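You operate a simulated robot arm through the tools that you are given. There is no shell and no other tool.

You are at the controls of a simulated two-armed robot. One attempt, no reset.

TASK
Set the leading board's sliding battens to outline G25 and lock both.

The check looks at the end state, three seconds after you hand in, the way a careful person would. Anything else that was tipped, shoved, dropped, spilled or broken makes it a failure.

THE ROBOT
Two 7-joint arms with fingered hands on one trunk that stands fixed in place. Base frame: the origin is at the foot of the trunk, x ahead of it, y to its left, z up. Lengths are in cm, angles in degrees, forces in N, time in s.
The left shoulder is at [7, 13.9, 113.3], the right one opposite. With the tool pointing down near the work surface each hand reaches from about 46 to 84 cm from the base axis, measured 20 degrees to its own side. Payload 3.9 kg a hand.
Tool frame (each hand has its own): the origin (TCP) lies between the finger pads and is the grasp point; the fingertips stand 2.9 cm ahead of it; z points along the fingers, y is the line along which they close. Largest opening 10 cm; the body of the gripper starts 3.4 cm behind the TCP. The gripper is a hand of 5 fingers: y runs from the thumb to the fingers, the wrist lies at [-1.5, -10.5, -17.7] in the tool frame, and closing takes about 1.5 s.
Orientation is told as [roll, pitch, yaw] about the base's x, y, z axes, in that order, counted from this pose: with the fingers straight down and the wrist toward the robot, the tool's x, y and z point along [0, 1, 0], [1, 0, 0] and [0, 0, -1] of the base frame.

THE INTERFACE
- The arms move only by the tool send_rows. It takes "left_rows", "right_rows" or both (then of equal length, played together; a hand with none holds still); each is one flat list of numbers, 6 for each row, row after row: the turn, a rotation vector about the base's x, y, z in units of 5 degrees (1.0 is 5 degrees), then the shift along the base's x, y, z in units of 50 mm (1.0 is 50 mm). In form: [ax, ay, az, dx, dy, dz, ax, ay, az, dx, dy, dz, ...]. A call has 1 to 20 rows; each row shifts and turns the commanded pose from where the row before left it. "left_gripper" and "right_gripper" are, for a hand that has rows, the opening in per cent of the stroke, from 0 (shut) to 100 (fully open), set as the call begins (left out, the last holds). A call with a number of a shift or a turn outside -1 to 1 is refused whole. Each row takes 0.2 s and may step no farther than 5 cm and 8.6 degrees from the row before; otherwise, or with a gripper value out of range, the whole call is refused. A pose out of reach is approached as far as the arm can. The call stops where the force on the tool passes 40 N (or 10 N more than at its start, if that is more) or the arm is blocked; 0.2 s more then pass. The fingers move at their own pace (about 15.3 cm/s each) and stop on an object; they squeeze with about 25 N. The grip force told is the motor's: it shows also when the fingers shut on nothing. Time passes only in rows, and 0.2 s behind the last, so rows that do not move let the fingers close. The reply holds the time, the measured pose of the TCP, the force on the tool along the base axes, the opening and the grip force, in the units named above and with some noise, with the torque about the TCP (base axes, N m) and any sound that the robot's microphone picked up.
- Cameras (640 x 400 px; columns grow to the right, rows downward): "scene" is now at [12.83, 3.91, 145.3]; the picture's right is [0.47, -0.89, 0.00], its down [-0.53, -0.28, -0.80] and it looks along [0.71, 0.37, -0.59] (base axes); focal length 346 px, centre (320, 200). "left" rides on the left gripper at [-6.6, -8.6, -12.1] in its tool frame; the picture's right is [-0.76, -0.31, 0.58], its down [0.59, -0.70, 0.40] and it looks along [0.28, 0.64, 0.71] (tool axes); focal length 247 px, centre (320, 200). "right" rides on the right gripper at [6.5, -8.6, -12.1] in its tool frame; the picture's right is [-0.76, 0.31, -0.58], its down [-0.59, -0.70, 0.40] and it looks along [-0.28, 0.64, 0.71] (tool axes); focal length 247 px, centre (320, 200). There is no depth. A picture from a camera that has moved, and an enlarged one, comes with that camera's place and axes in the base frame and with its lens.
- get_image(camera): a new picture of that camera. The clock stands still meanwhile.
- move_column(by): slides the trunk up (or, below 0, down) by that many cm; the arms and the scene camera ride with it, the base frame stays. It gives what a move gives, with no picture.
- move_fingers(index, middle, ring, little, thumb_bend, thumb_turn, hand): sets how far each is bent, from 0 (flat) to 1 (curled in); at 0.3 the hand is open as for a grip, at 0.7 the pads meet at the TCP. One left out holds its place. A second passes; each finger stops where it meets its share of the squeeze, and holds until it gets a number again. A gripper value or a shape takes the hand back. It gives what a move gives, with no picture; readings hold the bend of each and the force on index, middle, ring, little, thumb and palm. thumb_turn goes from beside the hand (0) to across from the fingers (1), as for a grip.
- hand_shape(shape, hand): the hand has 5 fingers and takes this shape, open, in about a second: jaw (thumb against the fingers, like two jaws); tri (thumb and two fingers); tip (a fingertip pinch); poke (one finger out to press); point (the index stretched); flat (the hand flat); cup (the hand cupped); fist (a fist). The gripper value then closes the fingers along that shape, each until it touches; the sizes above hold for jaw. It gives what a move gives, with no picture.
- pan_tilt(pan, tilt): turns the head with the scene camera to pan (to the left, within 86 degrees either way) and tilt (down, from -29 to 69), counted from straight ahead of the robot. It gives what a move gives.
- close_up(camera, box): a new picture of the part [left, top, right, bottom] of that camera's present view, enlarged. The clock stands still meanwhile.
- sign_off(): hands the job in; it is judged then, once.

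Nothing tells you positions but the pictures and the camera data. Unless the task says otherwise, let go and move clear before handing in.

The tools are called after "Request:" as a command line: name --argument value ..., lists and objects as JSON in quotes. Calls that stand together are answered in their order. send_rows: Moves the arms, as the interface text tells. Its arguments: {"type":"object","properties":{"left_rows":{"type":"array"},"left_gripper":{"type":"number"},"right_rows":{"type":"array"},"right_gripper":{"type":"number"}},"required":[]} The other tools are called the same way: move_column (by) slides the trunk up or down; hand_shape (shape, hand) gives the hand a shape; move_fingers (index, middle, ring, little, thumb_bend, thumb_turn, hand) moves the fingers one by one; pan_tilt (pan, tilt) turns the head that bears the scene camera; get_image (camera) takes a picture; close_up (camera, box) takes an enlarged picture of a part of a camera's view; sign_off () hands the job in.

At the start:

```text
time_s: 0.0
left_position: [44.36, 43.79, 122.55]
left_orientation: [-0.1, 0.0, 17.6]
left_wrist_force: [0.2, -0.1, 0.0]
left_ft_torque: [0.0, 0.02, -0.01]
left_opening: 10.0
left_gripper_force: 0.1
left_shape: jaw
left_bend: [0.3, 0.3, 0.3, 0.3, 0.3, 0.98]
left_finger forces: [0.1, 0.0, 0.0, 0.1, 0.1, 0.0]
right_position: [43.28, -0.09, 125.57]
right_orientation: [0.0, 0.0, 17.6]
right_wrist_force: [0.3, -0.2, 0.2]
right_ft_torque: [-0.01, 0.01, -0.03]
right_opening: 9.97
right_gripper_force: 0.0
right_shape: jaw
right_bend: [0.3, 0.3, 0.3, 0.3, 0.3, 0.98]
right_finger forces: [0.0, 0.0, 0.0, 0.1, 0.0, 0.0]
trunk travel left (down, up): [-77.5, 6.5]
head pan, tilt: [27.7, 36.4]
```

scene: 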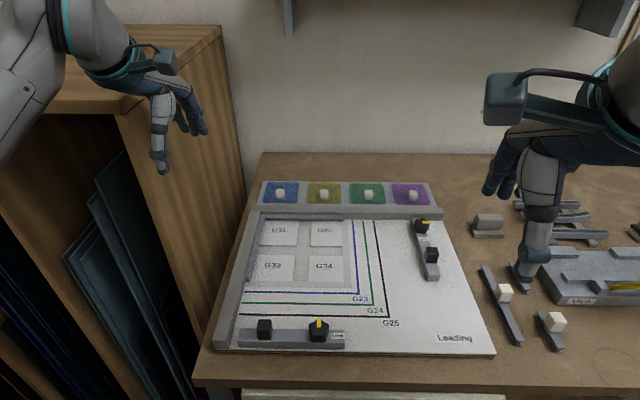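
right: 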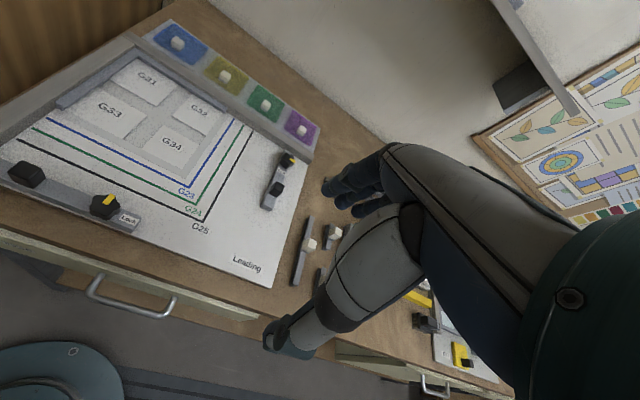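
left: 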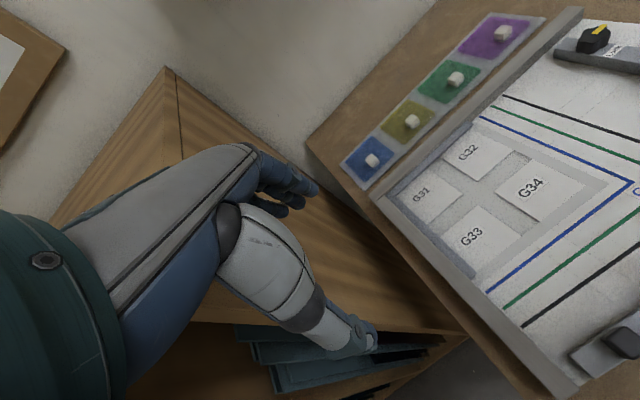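

I see a layout board labelled "Leading" on the bench, with nested outlines (G23 blue, G24 green, G25 black), one batten along the near edge and one on the right side. Each batten has a black knob and a yellow-marked lock knob. I'll look closer before moving anything.

Request:
close_up --camera "scene" --box '[200, 170, 500, 360]'

Request:
close_up --camera "scene" --box '[220, 290, 380, 390]'

Request:
close_up --camera "scene" --box '[360, 200, 520, 300]'

Request:
close_up --camera "right" --box '[0, 0, 320, 300]'

Request:
close_up --camera "left" --box '[340, 0, 640, 400]'

```text
2.11 times, centred on (350, 265) of scene
camera zoom: at [12.83, 3.91, 145.3], right [0.47, -0.89, 0.0], down [-0.53, -0.28, -0.8], along [0.71, 0.37, -0.59], focal length 728 px, centre (257, 63)
```

zoom: 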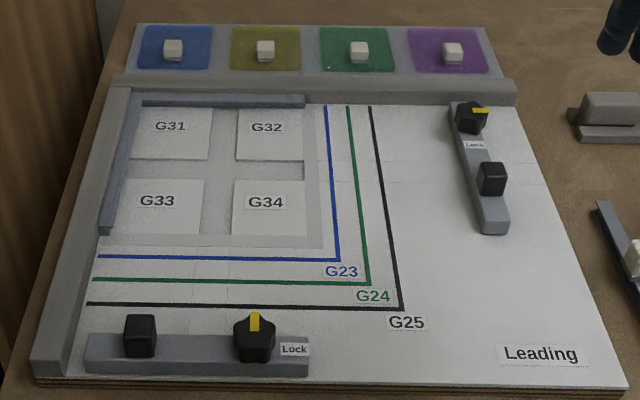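

```text
4.00 times, centred on (300, 340) of scene
camera zoom: at [12.83, 3.91, 145.3], right [0.47, -0.89, 0.0], down [-0.53, -0.28, -0.8], along [0.71, 0.37, -0.59], focal length 1384 px, centre (400, -360)
```

zoom: 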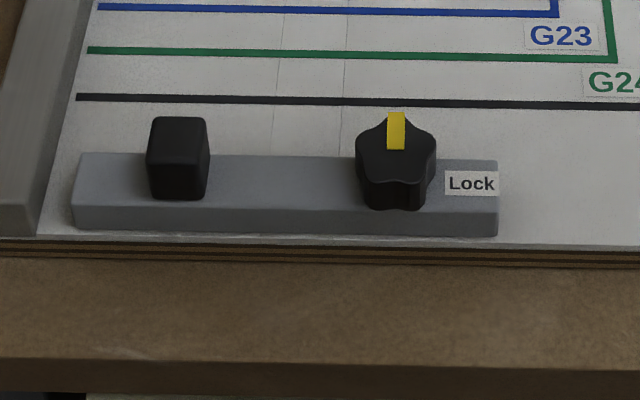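

```text
4.00 times, centred on (440, 250) of scene
camera zoom: at [12.83, 3.91, 145.3], right [0.47, -0.89, 0.0], down [-0.53, -0.28, -0.8], along [0.71, 0.37, -0.59], focal length 1384 px, centre (-160, 0)
```

zoom: 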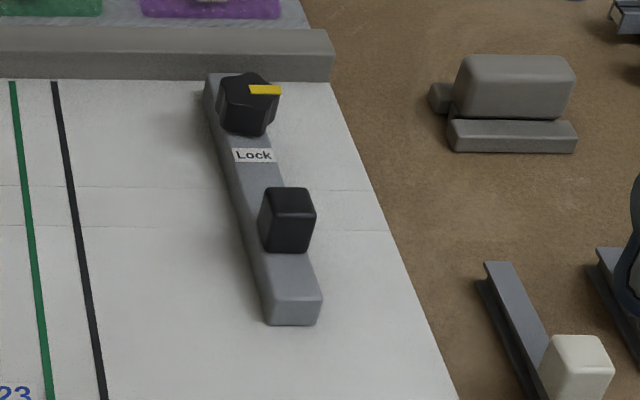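

```text
1.33 times, centred on (160, 150) of right
camera zoom: at [33.04, 3.76, 137.75], right [0.52, -0.63, 0.58], down [-0.49, -0.77, -0.4], along [0.7, -0.08, -0.71], focal length 329 px, centre (533, 267)
```

zoom: 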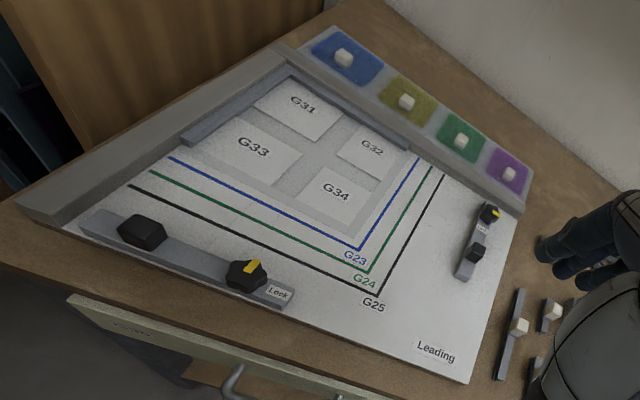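

```text
1.00 times, centred on (490, 200) of left (not enlarged: the box is as wide or as high as the picture)
camera zoom: at [38.09, 34.98, 134.74], right [-0.06, -0.81, -0.58], down [-0.85, 0.35, -0.4], along [0.53, 0.46, -0.71], focal length 247 px, centre (150, 200)
```

zoom: 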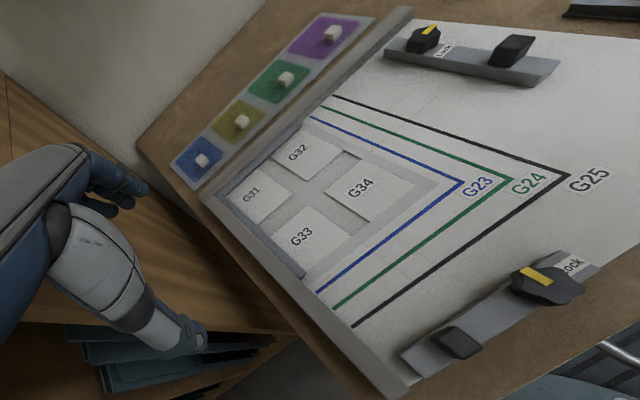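

The board sits turned about 27° to the robot, with its surface near z≈92.6. Both knob pointers now stand across their battens, and the "Lock" labels lie along them. I'll zoom in further and check the surroundings before planning.

Request:
close_up --camera "scene" --box '[230, 300, 310, 350]'

Request:
close_up --camera "scene" --box '[290, 300, 370, 350]'

Request:
close_up --camera "scene" --box '[390, 205, 470, 255]'

Request:
close_up --camera "scene" --box '[390, 240, 470, 290]'

Request:
close_up --camera "left" --box '[540, 0, 640, 62]'

Request:
close_up --camera "right" --box '[380, 60, 640, 222]'

```text
8.00 times, centred on (270, 325) of scene
camera zoom: at [12.83, 3.91, 145.3], right [0.47, -0.89, 0.0], down [-0.53, -0.28, -0.8], along [0.71, 0.37, -0.59], focal length 2768 px, centre (720, -800)
```

zoom: 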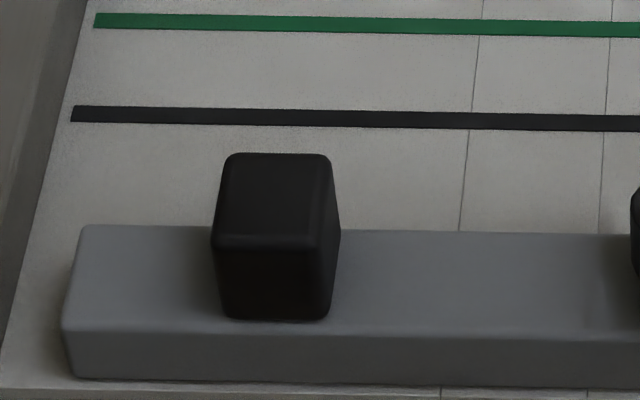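

```text
8.00 times, centred on (330, 325) of scene
camera zoom: at [12.83, 3.91, 145.3], right [0.47, -0.89, 0.0], down [-0.53, -0.28, -0.8], along [0.71, 0.37, -0.59], focal length 2768 px, centre (240, -800)
```

zoom: 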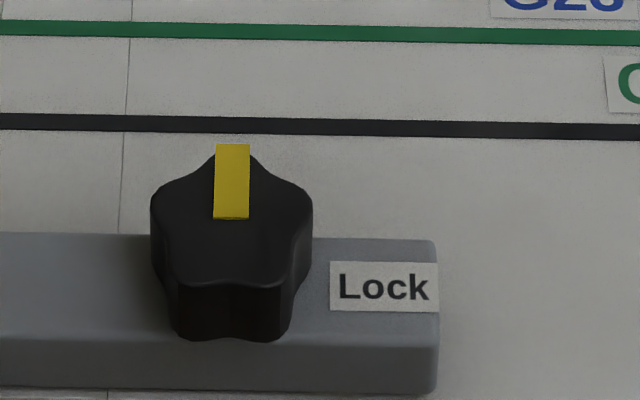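

```text
8.00 times, centred on (430, 230) of scene
camera zoom: at [12.83, 3.91, 145.3], right [0.47, -0.89, 0.0], down [-0.53, -0.28, -0.8], along [0.71, 0.37, -0.59], focal length 2768 px, centre (-560, -40)
```

zoom: 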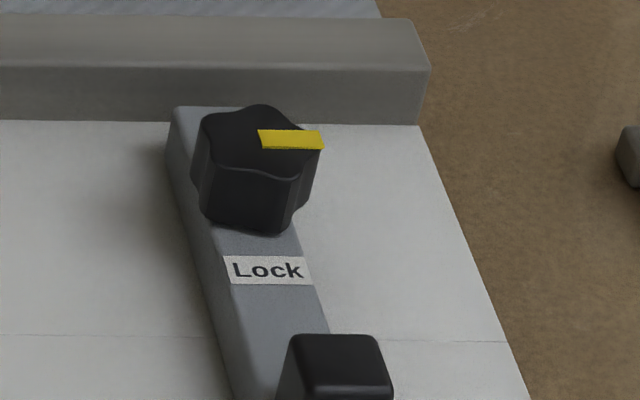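

```text
8.00 times, centred on (430, 265) of scene
camera zoom: at [12.83, 3.91, 145.3], right [0.47, -0.89, 0.0], down [-0.53, -0.28, -0.8], along [0.71, 0.37, -0.59], focal length 2768 px, centre (-560, -320)
```

zoom: 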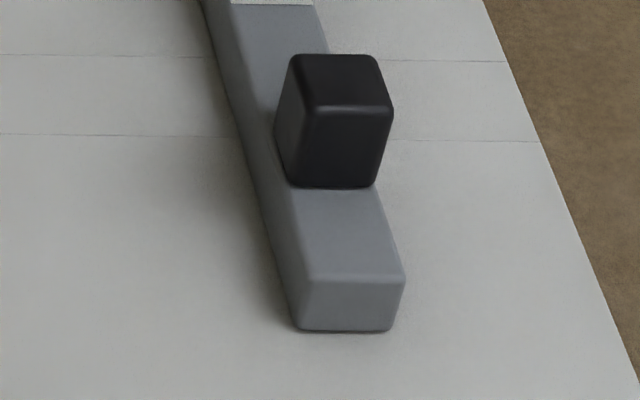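

```text
6.40 times, centred on (590, 31) of left
camera zoom: at [38.09, 34.98, 134.74], right [-0.06, -0.81, -0.58], down [-0.85, 0.35, -0.4], along [0.53, 0.46, -0.71], focal length 1581 px, centre (-1408, 1282)
```

zoom: 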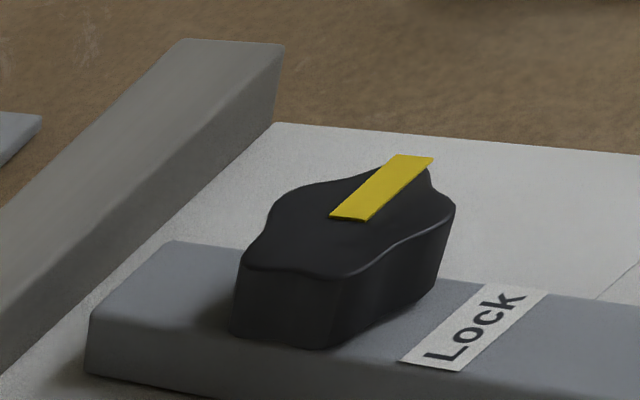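

```text
2.46 times, centred on (510, 141) of right
camera zoom: at [33.04, 3.76, 137.75], right [0.52, -0.63, 0.58], down [-0.49, -0.77, -0.4], along [0.7, -0.08, -0.71], focal length 608 px, centre (-148, 345)
```

zoom: 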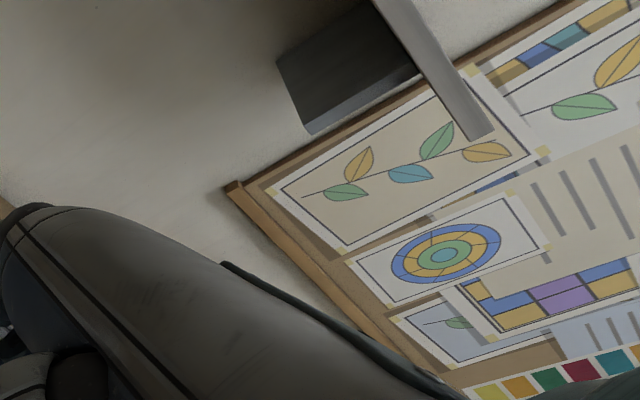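

The zooms are sharp. I'll look at the rest of the bench on the right for obstacles or other boards.

Request:
pan_tilt --pan -20 --tilt 40

Request:
get_image --camera "scene"

Request:
pan_tilt --pan 27.7 --tilt 55

Request:
get_image --camera "scene"

```text
time_s: 1.2
left_position: [44.47, 43.87, 122.66]
left_orientation: [0.0, 0.0, 17.6]
left_wrist_force: [0.6, 0.2, 0.0]
left_ft_torque: [0.01, 0.01, 0.0]
left_opening: 9.97
left_gripper_force: 0.0
left_shape: jaw
left_bend: [0.3, 0.3, 0.3, 0.3, 0.3, 0.98]
left_finger forces: [0.1, 0.0, 0.0, 0.0, 0.0, 0.0]
right_position: [43.17, 0.05, 125.53]
right_orientation: [0.0, 0.0, 17.6]
right_wrist_force: [0.4, -0.2, 0.4]
right_ft_torque: [0.0, -0.04, -0.01]
right_opening: 9.96
right_gripper_force: 0.0
right_shape: jaw
right_bend: [0.3, 0.3, 0.3, 0.3, 0.3, 0.98]
right_finger forces: [0.1, 0.0, 0.0, 0.0, 0.0, 0.1]
trunk travel left (down, up): [-77.5, 6.5]
head pan, tilt: [-20.0, 40.0]
```

```text
taken
camera scene: at [13.1, -3.05, 144.76], right [-0.34, -0.94, 0.0], down [-0.6, 0.22, -0.77], along [0.72, -0.26, -0.64], focal length 346 px, centre (320, 200)
```

scene: 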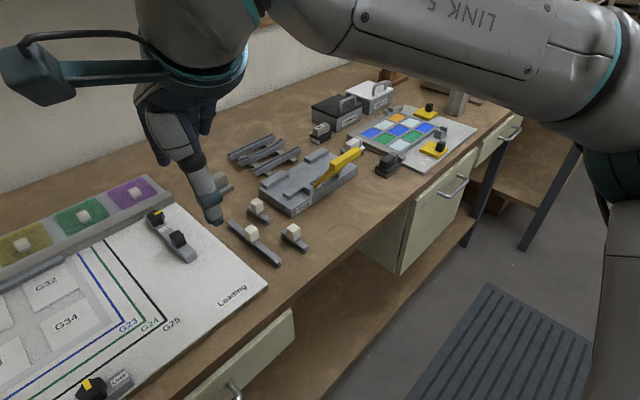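

```text
time_s: 2.3
left_position: [44.3, 43.86, 122.52]
left_orientation: [0.1, -0.1, 17.6]
left_wrist_force: [0.4, 0.1, -0.1]
left_ft_torque: [0.01, 0.03, 0.03]
left_opening: 10.0
left_gripper_force: 0.1
left_shape: jaw
left_bend: [0.3, 0.3, 0.3, 0.3, 0.3, 0.98]
left_finger forces: [0.0, 0.1, 0.1, 0.1, 0.1, 0.0]
right_position: [43.37, -0.04, 125.66]
right_orientation: [0.0, 0.0, 17.5]
right_wrist_force: [0.6, 1.2, -0.7]
right_ft_torque: [0.0, -0.01, 0.0]
right_opening: 9.97
right_gripper_force: 0.1
right_shape: jaw
right_bend: [0.3, 0.3, 0.3, 0.3, 0.3, 0.98]
right_finger forces: [0.1, 0.0, 0.1, 0.1, 0.0, 0.0]
trunk travel left (down, up): [-77.5, 6.5]
head pan, tilt: [27.7, 55.0]
```

```text
taken
camera scene: at [11.5, 3.2, 142.69], right [0.46, -0.89, 0.0], down [-0.73, -0.38, -0.57], along [0.51, 0.27, -0.82], focal length 346 px, centre (320, 200)
```

scene: 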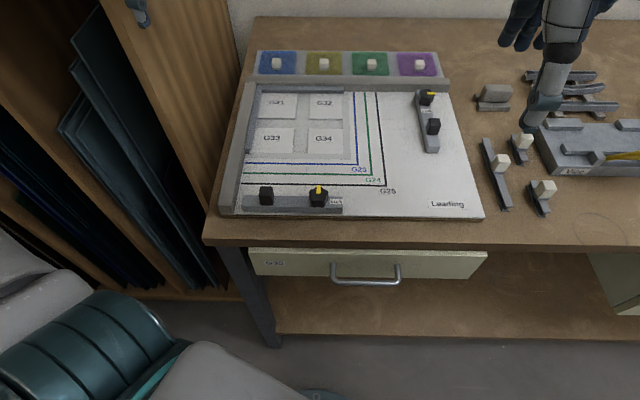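

Request:
pan_tilt --pan -20 --tilt 40

Request:
close_up --camera "scene" --box '[340, 80, 500, 180]'

Request:
close_up --camera "scene" --box '[220, 110, 380, 210]'

Request:
close_up --camera "scene" --box '[130, 170, 290, 270]'

```text
time_s: 3.5
left_position: [44.37, 43.86, 122.6]
left_orientation: [0.0, 0.0, 17.5]
left_wrist_force: [1.3, 0.1, 0.1]
left_ft_torque: [0.02, 0.0, 0.0]
left_opening: 9.99
left_gripper_force: 0.1
left_shape: jaw
left_bend: [0.3, 0.3, 0.3, 0.3, 0.3, 0.98]
left_finger forces: [0.0, 0.1, 0.1, 0.0, 0.0, 0.0]
right_position: [43.3, -0.03, 125.61]
right_orientation: [0.1, 0.0, 17.6]
right_wrist_force: [0.1, -0.2, -0.7]
right_ft_torque: [-0.01, 0.02, 0.03]
right_opening: 9.97
right_gripper_force: 0.0
right_shape: jaw
right_bend: [0.3, 0.3, 0.3, 0.3, 0.3, 0.98]
right_finger forces: [0.0, 0.0, 0.0, 0.0, 0.0, 0.0]
trunk travel left (down, up): [-77.5, 6.5]
head pan, tilt: [-20.0, 40.0]
```

```text
4.00 times, centred on (420, 130) of scene
camera zoom: at [13.1, -3.05, 144.76], right [-0.34, -0.94, 0.0], down [-0.6, 0.22, -0.77], along [0.72, -0.26, -0.64], focal length 1384 px, centre (-80, 480)
```

zoom: 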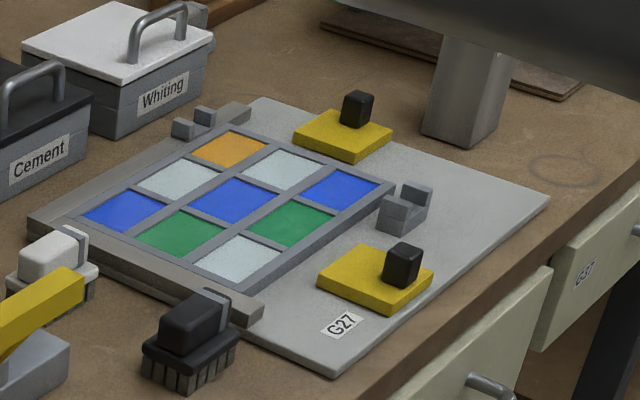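

```text
4.00 times, centred on (300, 160) of scene
camera zoom: at [13.1, -3.05, 144.76], right [-0.34, -0.94, 0.0], down [-0.6, 0.22, -0.77], along [0.72, -0.26, -0.64], focal length 1384 px, centre (400, 360)
```

zoom: 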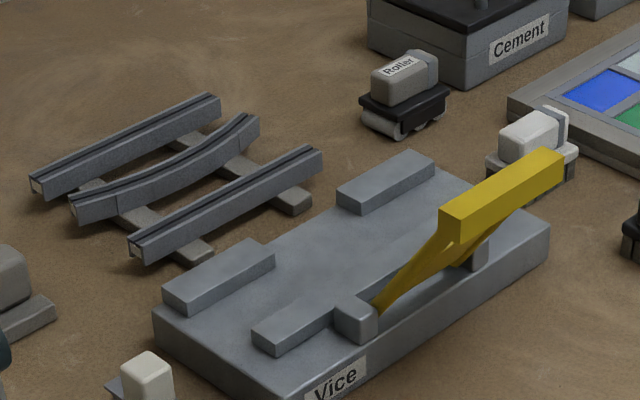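

```text
4.00 times, centred on (210, 220) of scene
camera zoom: at [13.1, -3.05, 144.76], right [-0.34, -0.94, 0.0], down [-0.6, 0.22, -0.77], along [0.72, -0.26, -0.64], focal length 1384 px, centre (760, 120)
```

zoom: 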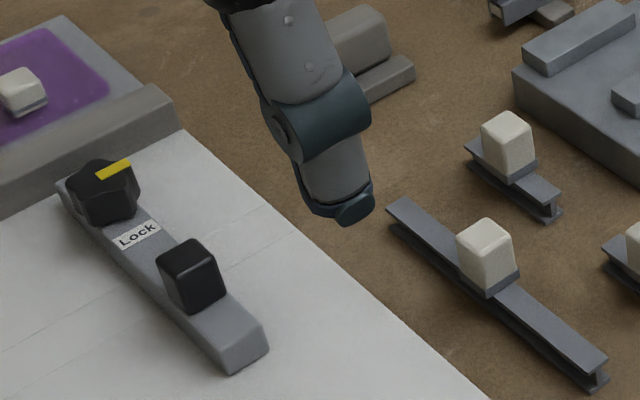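

The neighbouring items (lead strips with knobs, vice, glass trays) must stay untouched; only the Leading board matters. I'll put the head back on the board and check how each hand is shaped.

Request:
pan_tilt --pan 27 --tilt 48

Request:
get_image --camera "scene"

Request:
close_up --camera "right" --box '[162, 198, 242, 248]'

Request:
close_up --camera "left" --box '[570, 100, 640, 144]'

Request:
close_up --camera "right" --box '[0, 150, 160, 250]'

```text
time_s: 4.6
left_position: [44.37, 43.86, 122.6]
left_orientation: [-0.1, 0.0, 17.6]
left_wrist_force: [0.0, -1.0, -1.1]
left_ft_torque: [0.0, 0.01, -0.01]
left_opening: 9.98
left_gripper_force: 0.1
left_shape: jaw
left_bend: [0.3, 0.3, 0.3, 0.3, 0.3, 0.98]
left_finger forces: [0.1, 0.1, 0.0, 0.0, 0.1, 0.0]
right_position: [43.28, -0.01, 125.61]
right_orientation: [0.0, 0.0, 17.5]
right_wrist_force: [-0.1, 0.7, 0.6]
right_ft_torque: [0.0, 0.01, 0.03]
right_opening: 9.98
right_gripper_force: 0.0
right_shape: jaw
right_bend: [0.3, 0.3, 0.3, 0.3, 0.3, 0.98]
right_finger forces: [0.0, 0.1, 0.0, 0.0, 0.1, 0.0]
trunk travel left (down, up): [-77.5, 6.5]
head pan, tilt: [27.0, 48.0]
```

```text
taken
camera scene: at [12.14, 3.42, 143.62], right [0.45, -0.89, 0.0], down [-0.66, -0.34, -0.67], along [0.6, 0.3, -0.74], focal length 346 px, centre (320, 200)
```

scene: 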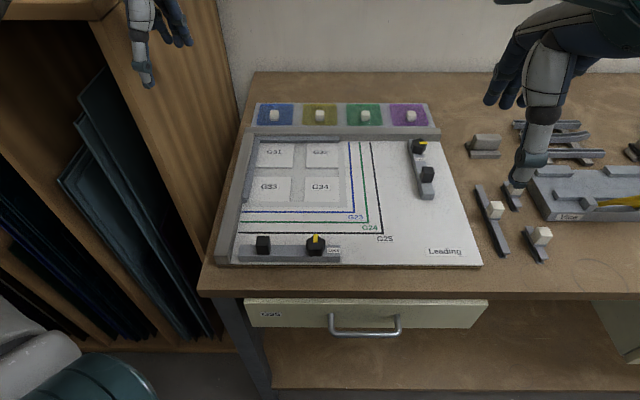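

```text
8.00 times, centred on (202, 223) of right
camera zoom: at [33.04, 3.76, 137.75], right [0.52, -0.63, 0.58], down [-0.49, -0.77, -0.4], along [0.7, -0.08, -0.71], focal length 1976 px, centre (1264, 16)
```

zoom: 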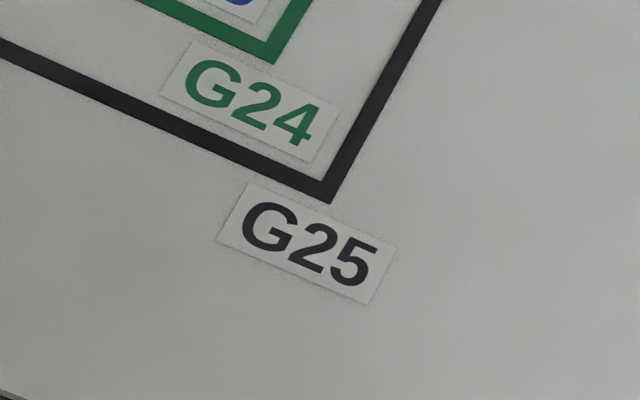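

```text
9.09 times, centred on (605, 122) of left
camera zoom: at [38.1, 34.99, 134.74], right [-0.06, -0.81, -0.58], down [-0.85, 0.35, -0.4], along [0.53, 0.46, -0.71], focal length 2245 px, centre (-2271, 909)
```

zoom: 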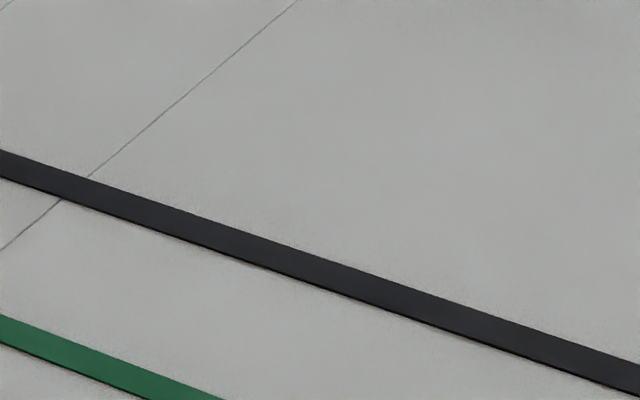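

```text
4.00 times, centred on (80, 200) of right
camera zoom: at [33.04, 3.76, 137.75], right [0.52, -0.63, 0.58], down [-0.49, -0.77, -0.4], along [0.7, -0.08, -0.71], focal length 988 px, centre (1280, 200)
```

zoom: 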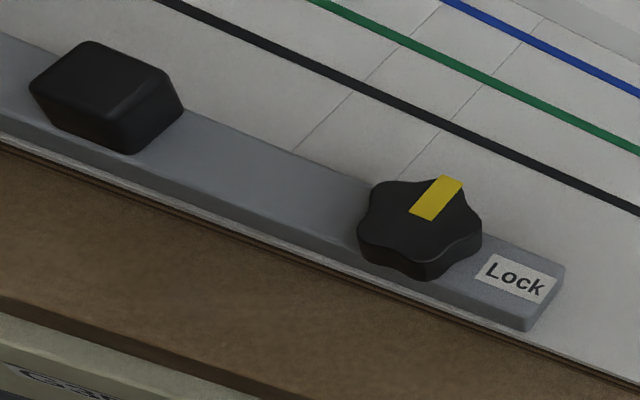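

Request:
close_up --camera "scene" --box '[460, 0, 620, 220]'

Request:
get_image --camera "left"

Request:
hand_shape --hand "right" --shape "tri"

Request:
close_up --camera "scene" --box '[460, 0, 620, 220]'

Request:
hand_shape --hand "right" --shape "tip"

Request:
close_up --camera "scene" --box '[460, 0, 620, 220]'

Request:
get_image --camera "right"

```text
1.82 times, centred on (540, 110) of scene
camera zoom: at [12.14, 3.42, 143.62], right [0.45, -0.89, 0.0], down [-0.66, -0.34, -0.67], along [0.6, 0.3, -0.74], focal length 629 px, centre (-80, 364)
```

zoom: 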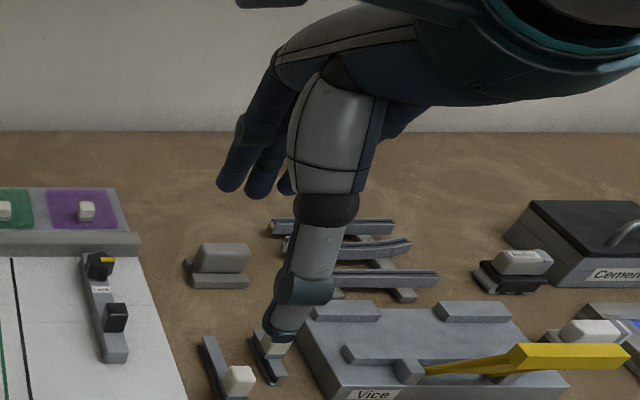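

```text
taken
camera left: at [38.1, 34.99, 134.74], right [-0.06, -0.81, -0.58], down [-0.85, 0.35, -0.4], along [0.53, 0.46, -0.71], focal length 247 px, centre (320, 200)
```

left: 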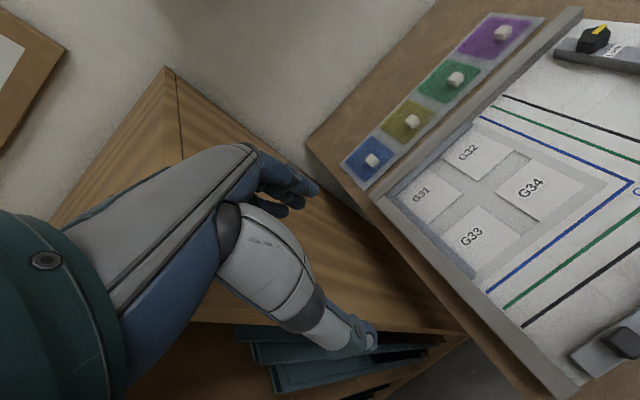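

```text
time_s: 5.5
left_position: [44.36, 43.88, 122.53]
left_orientation: [0.0, 0.0, 17.7]
left_wrist_force: [-0.1, 0.8, 0.6]
left_ft_torque: [0.01, -0.01, -0.05]
left_opening: 9.96
left_gripper_force: 0.1
left_shape: jaw
left_bend: [0.3, 0.3, 0.3, 0.3, 0.3, 0.98]
left_finger forces: [0.0, 0.0, 0.1, 0.0, 0.0, 0.0]
right_position: [43.22, -0.08, 125.59]
right_orientation: [0.1, 0.0, 17.4]
right_wrist_force: [0.1, 0.2, -0.2]
right_ft_torque: [0.02, 0.03, -0.03]
right_opening: 9.96
right_gripper_force: 0.1
right_shape: tri
right_bend: [0.3, 0.3, 0.99, 0.99, 0.3, 0.98]
right_finger forces: [0.2, 0.0, 0.0, 0.0, 0.0, 0.0]
trunk travel left (down, up): [-77.5, 6.5]
head pan, tilt: [27.0, 48.0]
```

```text
1.82 times, centred on (540, 110) of scene
camera zoom: at [12.13, 3.43, 143.62], right [0.45, -0.89, 0.0], down [-0.66, -0.34, -0.67], along [0.6, 0.3, -0.74], focal length 629 px, centre (-80, 364)
```

zoom: 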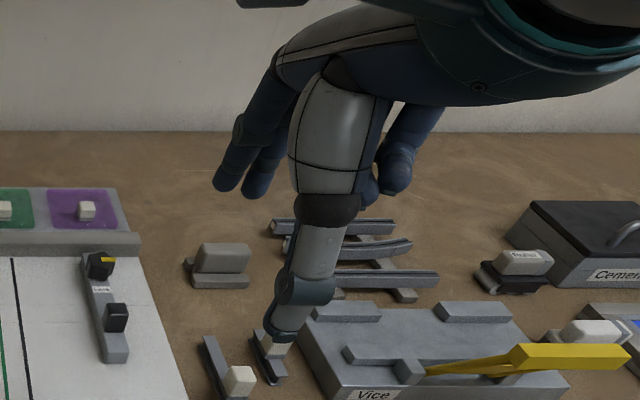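

```text
time_s: 6.4
left_position: [44.34, 43.8, 122.58]
left_orientation: [0.0, 0.0, 17.6]
left_wrist_force: [-0.5, -0.9, 0.1]
left_ft_torque: [-0.02, 0.0, 0.0]
left_opening: 9.98
left_gripper_force: 0.0
left_shape: jaw
left_bend: [0.3, 0.3, 0.3, 0.3, 0.3, 0.98]
left_finger forces: [0.1, 0.0, 0.1, 0.0, 0.1, 0.1]
right_position: [43.23, -0.08, 125.61]
right_orientation: [-0.1, 0.0, 17.5]
right_wrist_force: [0.0, -0.2, 0.0]
right_ft_torque: [-0.01, 0.01, -0.01]
right_opening: 9.98
right_gripper_force: 0.0
right_shape: tip
right_bend: [0.3, 0.98, 0.99, 0.99, 0.3, 0.98]
right_finger forces: [0.0, 0.1, 0.1, 0.0, 0.0, 0.0]
trunk travel left (down, up): [-77.5, 6.5]
head pan, tilt: [27.0, 48.0]
```

```text
1.82 times, centred on (540, 110) of scene
camera zoom: at [12.13, 3.43, 143.62], right [0.45, -0.89, 0.0], down [-0.66, -0.34, -0.67], along [0.6, 0.3, -0.74], focal length 629 px, centre (-80, 364)
```

zoom: 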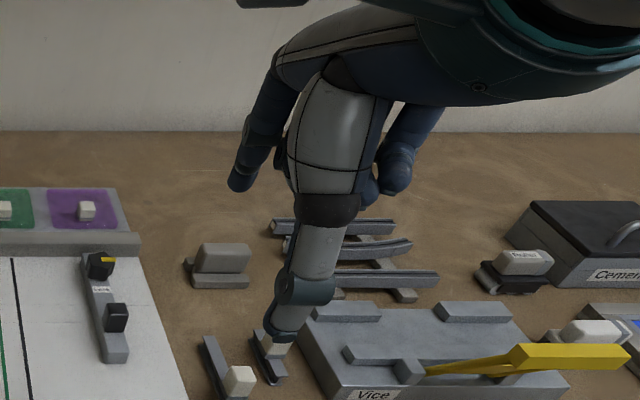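

```text
taken
camera right: at [33.04, 3.76, 137.75], right [0.52, -0.63, 0.58], down [-0.49, -0.77, -0.4], along [0.7, -0.08, -0.71], focal length 247 px, centre (320, 200)
```

right: 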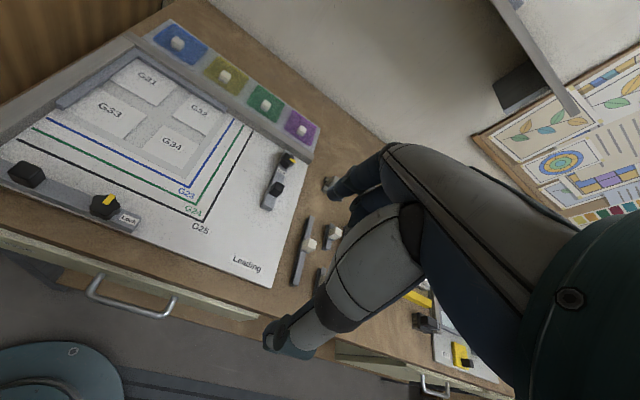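

The hand's thumb hangs nearest the robot and the fingers oppose it from the far side. I'll test-close the left hand in the air, in "tri" shape, to see where the pads really meet.

Request:
hand_shape --hand "left" --shape "tri"

Request:
get_image --camera "left"

Request:
send_rows --left_rows '[0, 0, 0, 0, 0, 0, 0, 0, 0, 0, 0, 0, 0, 0, 0, 0, 0, 0, 0, 0, 0, 0, 0, 0, 0, 0, 0, 0, 0, 0, 0, 0, 0, 0, 0, 0, 0, 0, 0, 0, 0, 0, 0, 0, 0, 0, 0, 0]' --left_gripper 22

Request:
get_image --camera "left"

Request:
close_up --camera "left" --box '[220, 140, 420, 390]'

```text
time_s: 7.3
left_position: [44.41, 43.82, 122.58]
left_orientation: [0.0, 0.0, 17.6]
left_wrist_force: [-0.7, 0.1, -0.5]
left_ft_torque: [-0.04, 0.01, -0.01]
left_opening: 9.97
left_gripper_force: 0.1
left_shape: tri
left_bend: [0.3, 0.3, 0.99, 0.99, 0.3, 0.98]
left_finger forces: [0.0, 0.1, 0.0, 0.0, 0.0, 0.0]
right_position: [43.29, 0.03, 125.59]
right_orientation: [0.0, 0.0, 17.5]
right_wrist_force: [-0.1, 0.2, 0.9]
right_ft_torque: [0.02, 0.01, 0.02]
right_opening: 9.97
right_gripper_force: 0.0
right_shape: tip
right_bend: [0.3, 0.98, 0.99, 0.99, 0.3, 0.98]
right_finger forces: [0.0, 0.0, 0.0, 0.0, 0.1, 0.0]
trunk travel left (down, up): [-77.5, 6.5]
head pan, tilt: [27.0, 48.0]
```

```text
taken
camera left: at [38.09, 34.99, 134.74], right [-0.06, -0.81, -0.58], down [-0.85, 0.35, -0.4], along [0.53, 0.46, -0.71], focal length 247 px, centre (320, 200)
```

left: 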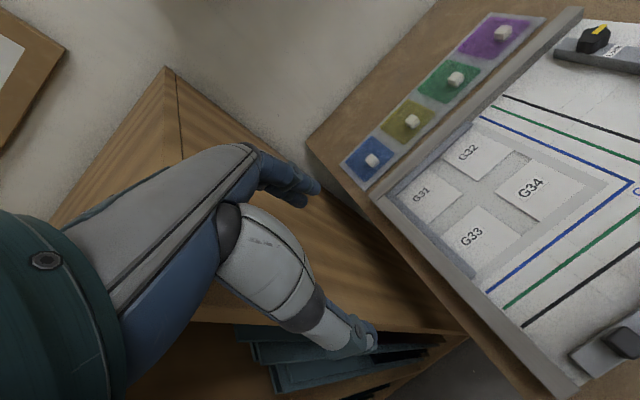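

```text
time_s: 9.1
left_position: [44.28, 43.84, 122.62]
left_orientation: [0.1, 0.0, 17.6]
left_wrist_force: [0.1, 0.4, 0.1]
left_ft_torque: [0.04, -0.05, 0.02]
left_opening: 2.25
left_gripper_force: 0.1
left_shape: tri
left_bend: [0.55, 0.56, 0.99, 0.99, 0.5, 1.0]
left_finger forces: [0.0, 0.0, 0.2, 0.0, 0.1, 0.0]
right_position: [43.22, -0.04, 125.62]
right_orientation: [0.0, 0.0, 17.6]
right_wrist_force: [-0.1, -0.4, 0.6]
right_ft_torque: [0.05, 0.02, 0.0]
right_opening: 9.98
right_gripper_force: 0.0
right_shape: tip
right_bend: [0.3, 0.98, 0.99, 0.99, 0.3, 0.98]
right_finger forces: [0.0, 0.1, 0.1, 0.0, 0.0, 0.0]
trunk travel left (down, up): [-77.5, 6.5]
head pan, tilt: [27.0, 48.0]
```

```text
taken
camera left: at [38.09, 34.99, 134.74], right [-0.06, -0.81, -0.58], down [-0.85, 0.35, -0.4], along [0.53, 0.46, -0.71], focal length 247 px, centre (320, 200)
```

left: 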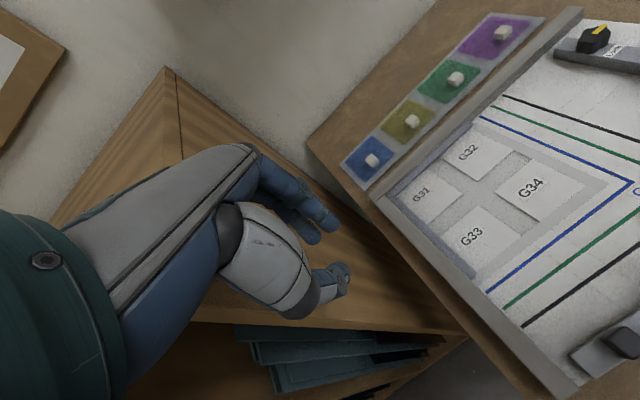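

```text
1.60 times, centred on (320, 265) of left
camera zoom: at [38.09, 34.99, 134.74], right [-0.06, -0.81, -0.58], down [-0.85, 0.35, -0.4], along [0.53, 0.46, -0.71], focal length 395 px, centre (320, 96)
```

zoom: 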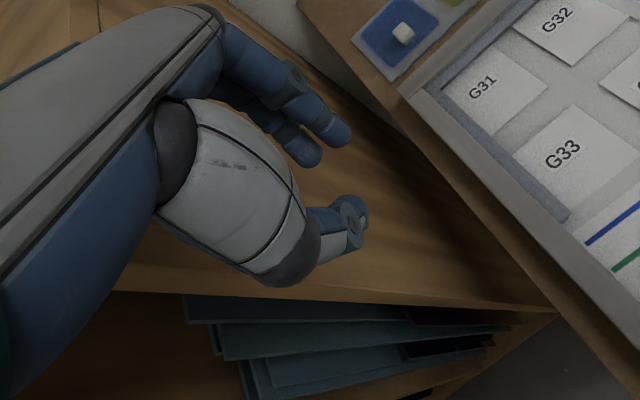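

With the hand part-closed, the tri pads meet near the tool origin, with the tips about 1.5–2 cm ahead of it. I'll move the right hand aside and bring the left hand over the near batten's lock knob, which I estimate at about (41.5, 19.1), staying high to test reach.

Request:
send_rows --right_rows '[0, 0, 0, 0, -0.8, 0, 0, 0, 0, 0, -0.8, 0, 0, 0, 0, 0, -0.8, 0, 0, 0, 0, 0, -0.8, 0, 0, 0, 0, 0, -0.8, 0]'

Request:
send_rows --left_rows '[0, 0, 0.2, 0, -0.6, 0, 0, 0, 0.2, 0, -0.6, 0, 0, 0, 0.2, 0, -0.6, 0, 0, 0, 0.2, 0, -0.6, 0, 0, 0, 0.2, 0, -0.6, 0, 0, 0, 0.2, -0.1, -0.6, 0, 0, 0, 0.2, -0.1, -0.6, 0, 0, 0, 0.2, -0.1, -0.6, 0]' --left_gripper 60

Request:
get_image --camera "scene"

Request:
get_image --camera "left"

```text
time_s: 10.3
left_position: [44.55, 43.91, 122.49]
left_orientation: [0.0, 0.1, 17.6]
left_wrist_force: [-0.2, 0.7, -0.3]
left_ft_torque: [-0.01, 0.01, 0.04]
left_opening: 2.25
left_gripper_force: 0.1
left_shape: tri
left_bend: [0.55, 0.56, 0.99, 0.99, 0.5, 1.0]
left_finger forces: [0.0, 0.1, 0.0, 0.0, 0.1, 0.0]
right_position: [43.17, -14.04, 125.52]
right_orientation: [0.0, 0.1, 17.5]
right_wrist_force: [0.2, -0.1, 0.1]
right_ft_torque: [0.0, 0.02, 0.0]
right_opening: 9.98
right_gripper_force: 0.0
right_shape: tip
right_bend: [0.3, 0.98, 0.99, 0.99, 0.3, 0.98]
right_finger forces: [0.0, 0.0, 0.0, 0.0, 0.1, 0.1]
right hand out of reach, approached as far as the arm can: row 4, 5
trunk travel left (down, up): [-77.5, 6.5]
head pan, tilt: [27.0, 48.0]
```

```text
time_s: 12.1
left_position: [45.99, 24.53, 124.06]
left_orientation: [0.1, -0.1, 25.4]
left_wrist_force: [0.1, 0.2, 0.1]
left_ft_torque: [0.02, 0.04, 0.0]
left_opening: 5.99
left_gripper_force: 0.0
left_shape: tri
left_bend: [0.39, 0.39, 0.99, 0.99, 0.3, 1.0]
left_finger forces: [0.1, 0.1, 0.0, 0.1, 0.0, 0.1]
left hand out of reach, approached as far as the arm can: row 7, 8
right_position: [43.2, -14.16, 125.52]
right_orientation: [0.2, 0.0, 17.5]
right_wrist_force: [-0.1, -0.1, 0.7]
right_ft_torque: [0.06, -0.01, 0.0]
right_opening: 9.97
right_gripper_force: 0.0
right_shape: tip
right_bend: [0.3, 0.98, 0.99, 0.99, 0.3, 0.98]
right_finger forces: [0.0, 0.0, 0.1, 0.0, 0.1, 0.0]
trunk travel left (down, up): [-77.5, 6.5]
head pan, tilt: [27.0, 48.0]
```

```text
taken
camera scene: at [12.19, 3.37, 143.61], right [0.45, -0.89, 0.0], down [-0.66, -0.34, -0.67], along [0.6, 0.3, -0.74], focal length 346 px, centre (320, 200)
```

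scene: 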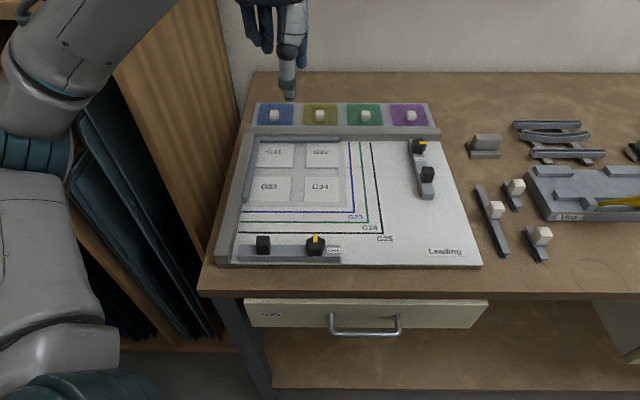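

```text
taken
camera left: at [40.96, 14.98, 136.2], right [0.05, -0.81, -0.58], down [-0.89, 0.23, -0.4], along [0.46, 0.53, -0.71], focal length 247 px, centre (320, 200)
```

left: 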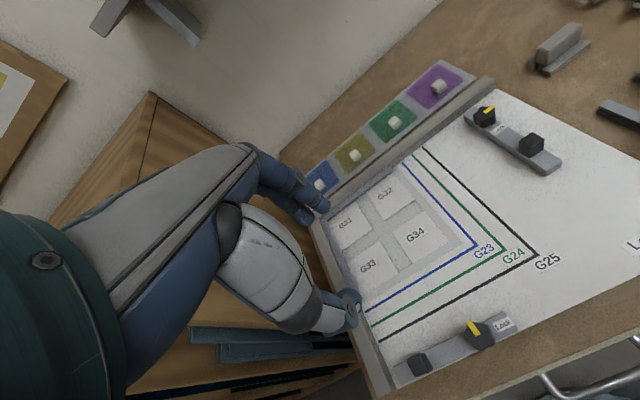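

Both hands hit the inner reach limit when high up. I'll lower the left hand toward working height, where the inner reach should be better, and check.

Request:
send_rows --left_rows '[0, 0, 0, 0, 0, -0.6, 0, 0, 0, 0, 0, -0.6, 0, 0, 0, 0, 0, -0.6, 0, 0, 0, 0, 0, -0.6, 0, 0, 0, 0, 0, 0]'

Request:
get_image --camera "scene"

Request:
get_image --camera "left"

```text
time_s: 13.3
left_position: [46.47, 25.34, 112.21]
left_orientation: [0.2, -0.2, 25.5]
left_wrist_force: [0.4, 1.0, 0.5]
left_ft_torque: [-0.02, 0.02, 0.01]
left_opening: 5.97
left_gripper_force: 0.2
left_shape: tri
left_bend: [0.39, 0.39, 0.99, 0.99, 0.3, 1.0]
left_finger forces: [0.1, 0.0, 0.0, 0.0, 0.1, 0.1]
left hand out of reach, approached as far as the arm can: row 1, 2
right_position: [43.14, -14.12, 125.66]
right_orientation: [0.1, 0.0, 17.5]
right_wrist_force: [-0.1, -0.3, 0.1]
right_ft_torque: [0.0, -0.04, 0.0]
right_opening: 9.99
right_gripper_force: 0.1
right_shape: tip
right_bend: [0.3, 0.98, 0.99, 0.99, 0.3, 0.98]
right_finger forces: [0.1, 0.1, 0.0, 0.0, 0.0, 0.0]
trunk travel left (down, up): [-77.5, 6.5]
head pan, tilt: [27.0, 48.0]
```

```text
taken
camera scene: at [12.09, 3.39, 143.62], right [0.45, -0.89, 0.0], down [-0.66, -0.34, -0.67], along [0.6, 0.3, -0.74], focal length 346 px, centre (320, 200)
```

scene: 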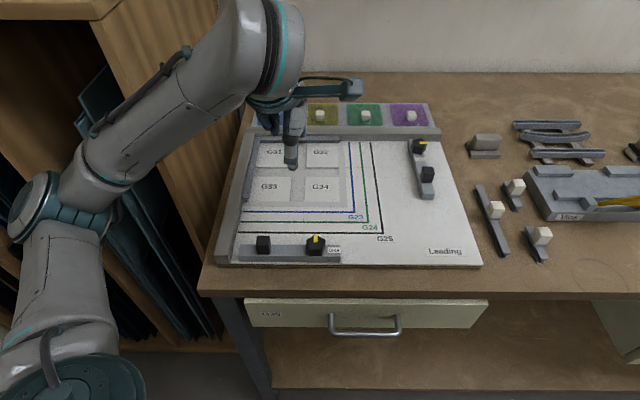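

```text
taken
camera left: at [41.42, 15.67, 124.39], right [0.05, -0.81, -0.58], down [-0.89, 0.23, -0.4], along [0.46, 0.54, -0.71], focal length 247 px, centre (320, 200)
```

left: 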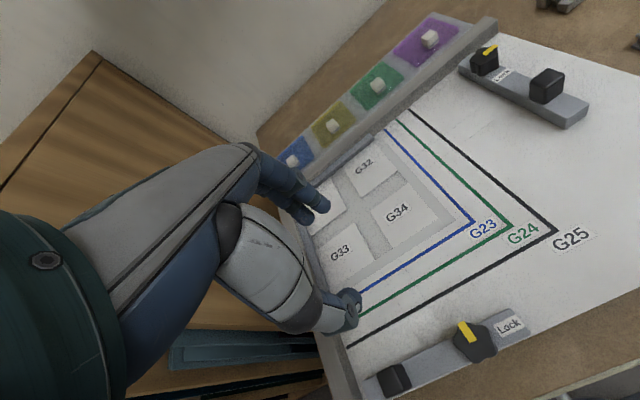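

Request:
send_rows --left_rows '[0, 0, 0.1, 0, 0, -0.5, 0, 0, 0.1, 0, 0, -0.5, 0, 0, 0, -0.2, -0.3, -0.2, 0, 0, 0, -0.2, -0.3, 0, 0, 0, 0, -0.2, -0.3, 0, 0, 0, 0, -0.2, -0.3, 0, 0, 0, 0, 0, 0, 0]'

Request:
get_image --camera "scene"

Request:
get_image --camera "left"

```text
time_s: 14.9
left_position: [48.5, 23.84, 109.23]
left_orientation: [0.1, 0.0, 26.4]
left_wrist_force: [0.2, -0.9, -0.2]
left_ft_torque: [-0.04, 0.03, -0.02]
left_opening: 5.99
left_gripper_force: 0.2
left_shape: tri
left_bend: [0.39, 0.39, 0.99, 0.99, 0.3, 1.0]
left_finger forces: [0.0, 0.0, 0.1, 0.0, 0.0, 0.0]
left hand out of reach, approached as far as the arm can: row 1, 2, 3, 4, 5, 6
right_position: [43.03, -14.0, 125.62]
right_orientation: [0.1, 0.0, 17.5]
right_wrist_force: [0.0, 1.0, -1.0]
right_ft_torque: [-0.04, 0.03, -0.02]
right_opening: 10.02
right_gripper_force: 0.1
right_shape: tip
right_bend: [0.3, 0.98, 0.99, 0.99, 0.3, 0.98]
right_finger forces: [0.0, 0.0, 0.1, 0.0, 0.0, 0.0]
trunk travel left (down, up): [-77.5, 6.5]
head pan, tilt: [27.0, 48.0]
```

```text
taken
camera scene: at [12.11, 3.44, 143.62], right [0.45, -0.89, 0.0], down [-0.66, -0.34, -0.67], along [0.6, 0.3, -0.74], focal length 346 px, centre (320, 200)
```

scene: 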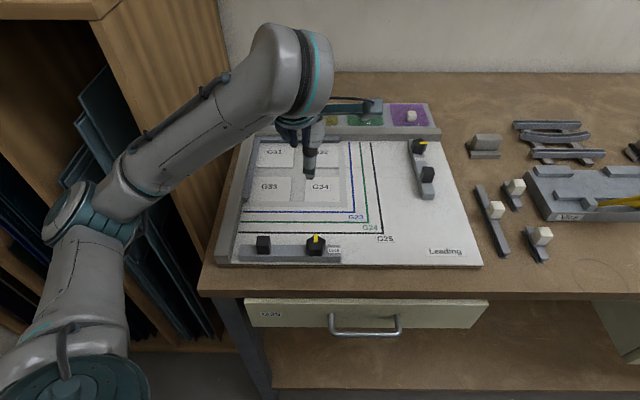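

```text
taken
camera left: at [43.76, 14.12, 121.38], right [0.06, -0.81, -0.58], down [-0.89, 0.22, -0.4], along [0.45, 0.54, -0.71], focal length 247 px, centre (320, 200)
```

left: 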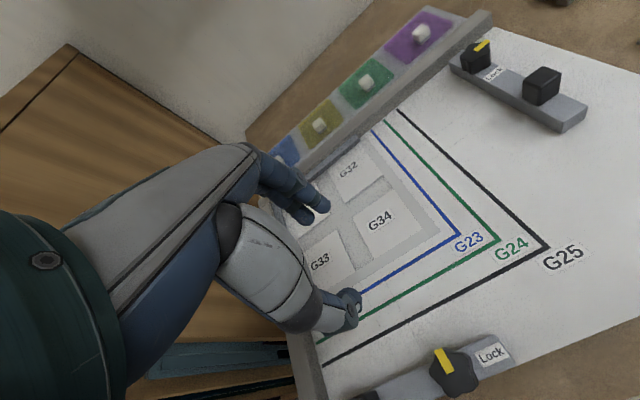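

At this height the arm can't get closer to the trunk. I'll raise the trunk so the forearm can slope down more, then try again.

Request:
move_column --by 6.4

Request:
send_rows --left_rows '[0, 0, 0, 0, 0, -0.6, 0, 0, 0, 0, 0, -0.6, 0, 0, 0, 0, 0, -0.6, 0, 0, 0, 0, 0, -0.2, 0, 0, 0, -0.3, -0.1, 0, 0, 0, 0, -0.3, -0.2, 0, 0, 0, 0, -0.3, -0.2, 0, 0, 0, 0, 0, 0, 0]'

Request:
get_image --camera "scene"

Request:
get_image --camera "left"

```text
time_s: 16.0
left_position: [48.5, 23.82, 115.56]
left_orientation: [0.3, 0.0, 26.5]
left_wrist_force: [0.5, 0.1, -0.1]
left_ft_torque: [0.0, -0.02, -0.03]
left_opening: 5.93
left_gripper_force: 0.0
left_shape: tri
left_bend: [0.39, 0.39, 0.99, 0.99, 0.3, 1.0]
left_finger forces: [0.0, 0.1, 0.1, 0.0, 0.0, 0.0]
right_position: [43.08, -14.14, 131.99]
right_orientation: [0.0, -0.1, 17.4]
right_wrist_force: [-0.5, 0.0, -0.1]
right_ft_torque: [0.02, 0.02, -0.01]
right_opening: 10.0
right_gripper_force: 0.0
right_shape: tip
right_bend: [0.3, 0.98, 0.99, 0.99, 0.3, 0.98]
right_finger forces: [0.1, 0.1, 0.1, 0.0, 0.0, 0.0]
trunk travel left (down, up): [-83.9, 0.1]
head pan, tilt: [27.0, 48.0]
```

```text
time_s: 17.8
left_position: [49.66, 20.08, 108.9]
left_orientation: [0.5, 0.1, 26.3]
left_wrist_force: [0.2, 0.6, 0.1]
left_ft_torque: [0.02, -0.02, 0.02]
left_opening: 5.97
left_gripper_force: 0.1
left_shape: tri
left_bend: [0.39, 0.39, 0.99, 0.99, 0.3, 1.0]
left_finger forces: [0.1, 0.0, 0.0, 0.1, 0.1, 0.1]
left hand out of reach, approached as far as the arm can: row 1, 2, 3, 4, 5, 6, 7
right_position: [43.19, -14.22, 131.96]
right_orientation: [0.1, 0.1, 17.5]
right_wrist_force: [-0.3, -0.4, 0.4]
right_ft_torque: [-0.02, -0.02, 0.0]
right_opening: 9.98
right_gripper_force: 0.1
right_shape: tip
right_bend: [0.3, 0.98, 0.99, 0.99, 0.3, 0.98]
right_finger forces: [0.0, 0.0, 0.1, 0.0, 0.1, 0.0]
trunk travel left (down, up): [-83.9, 0.1]
head pan, tilt: [27.0, 48.0]
```

```text
taken
camera scene: at [12.13, 3.43, 150.02], right [0.45, -0.89, 0.0], down [-0.66, -0.34, -0.67], along [0.6, 0.3, -0.74], focal length 346 px, centre (320, 200)
```

scene: 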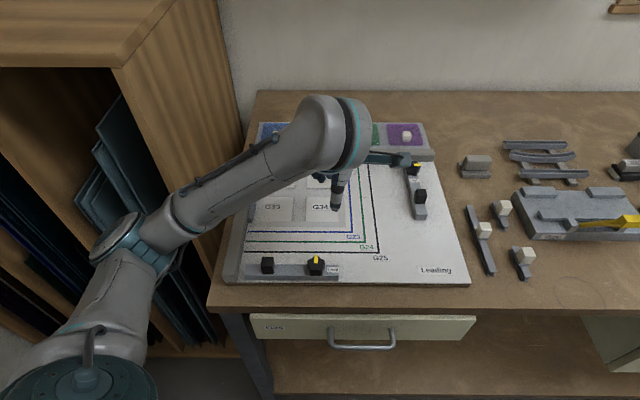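

```text
taken
camera left: at [44.93, 10.13, 121.11], right [0.06, -0.81, -0.58], down [-0.89, 0.22, -0.39], along [0.45, 0.54, -0.71], focal length 247 px, centre (320, 200)
```

left: 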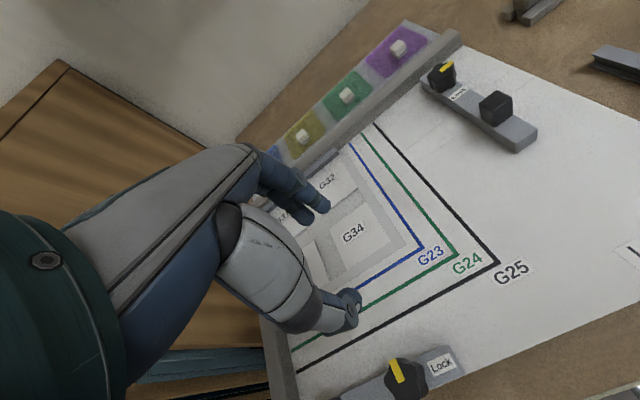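

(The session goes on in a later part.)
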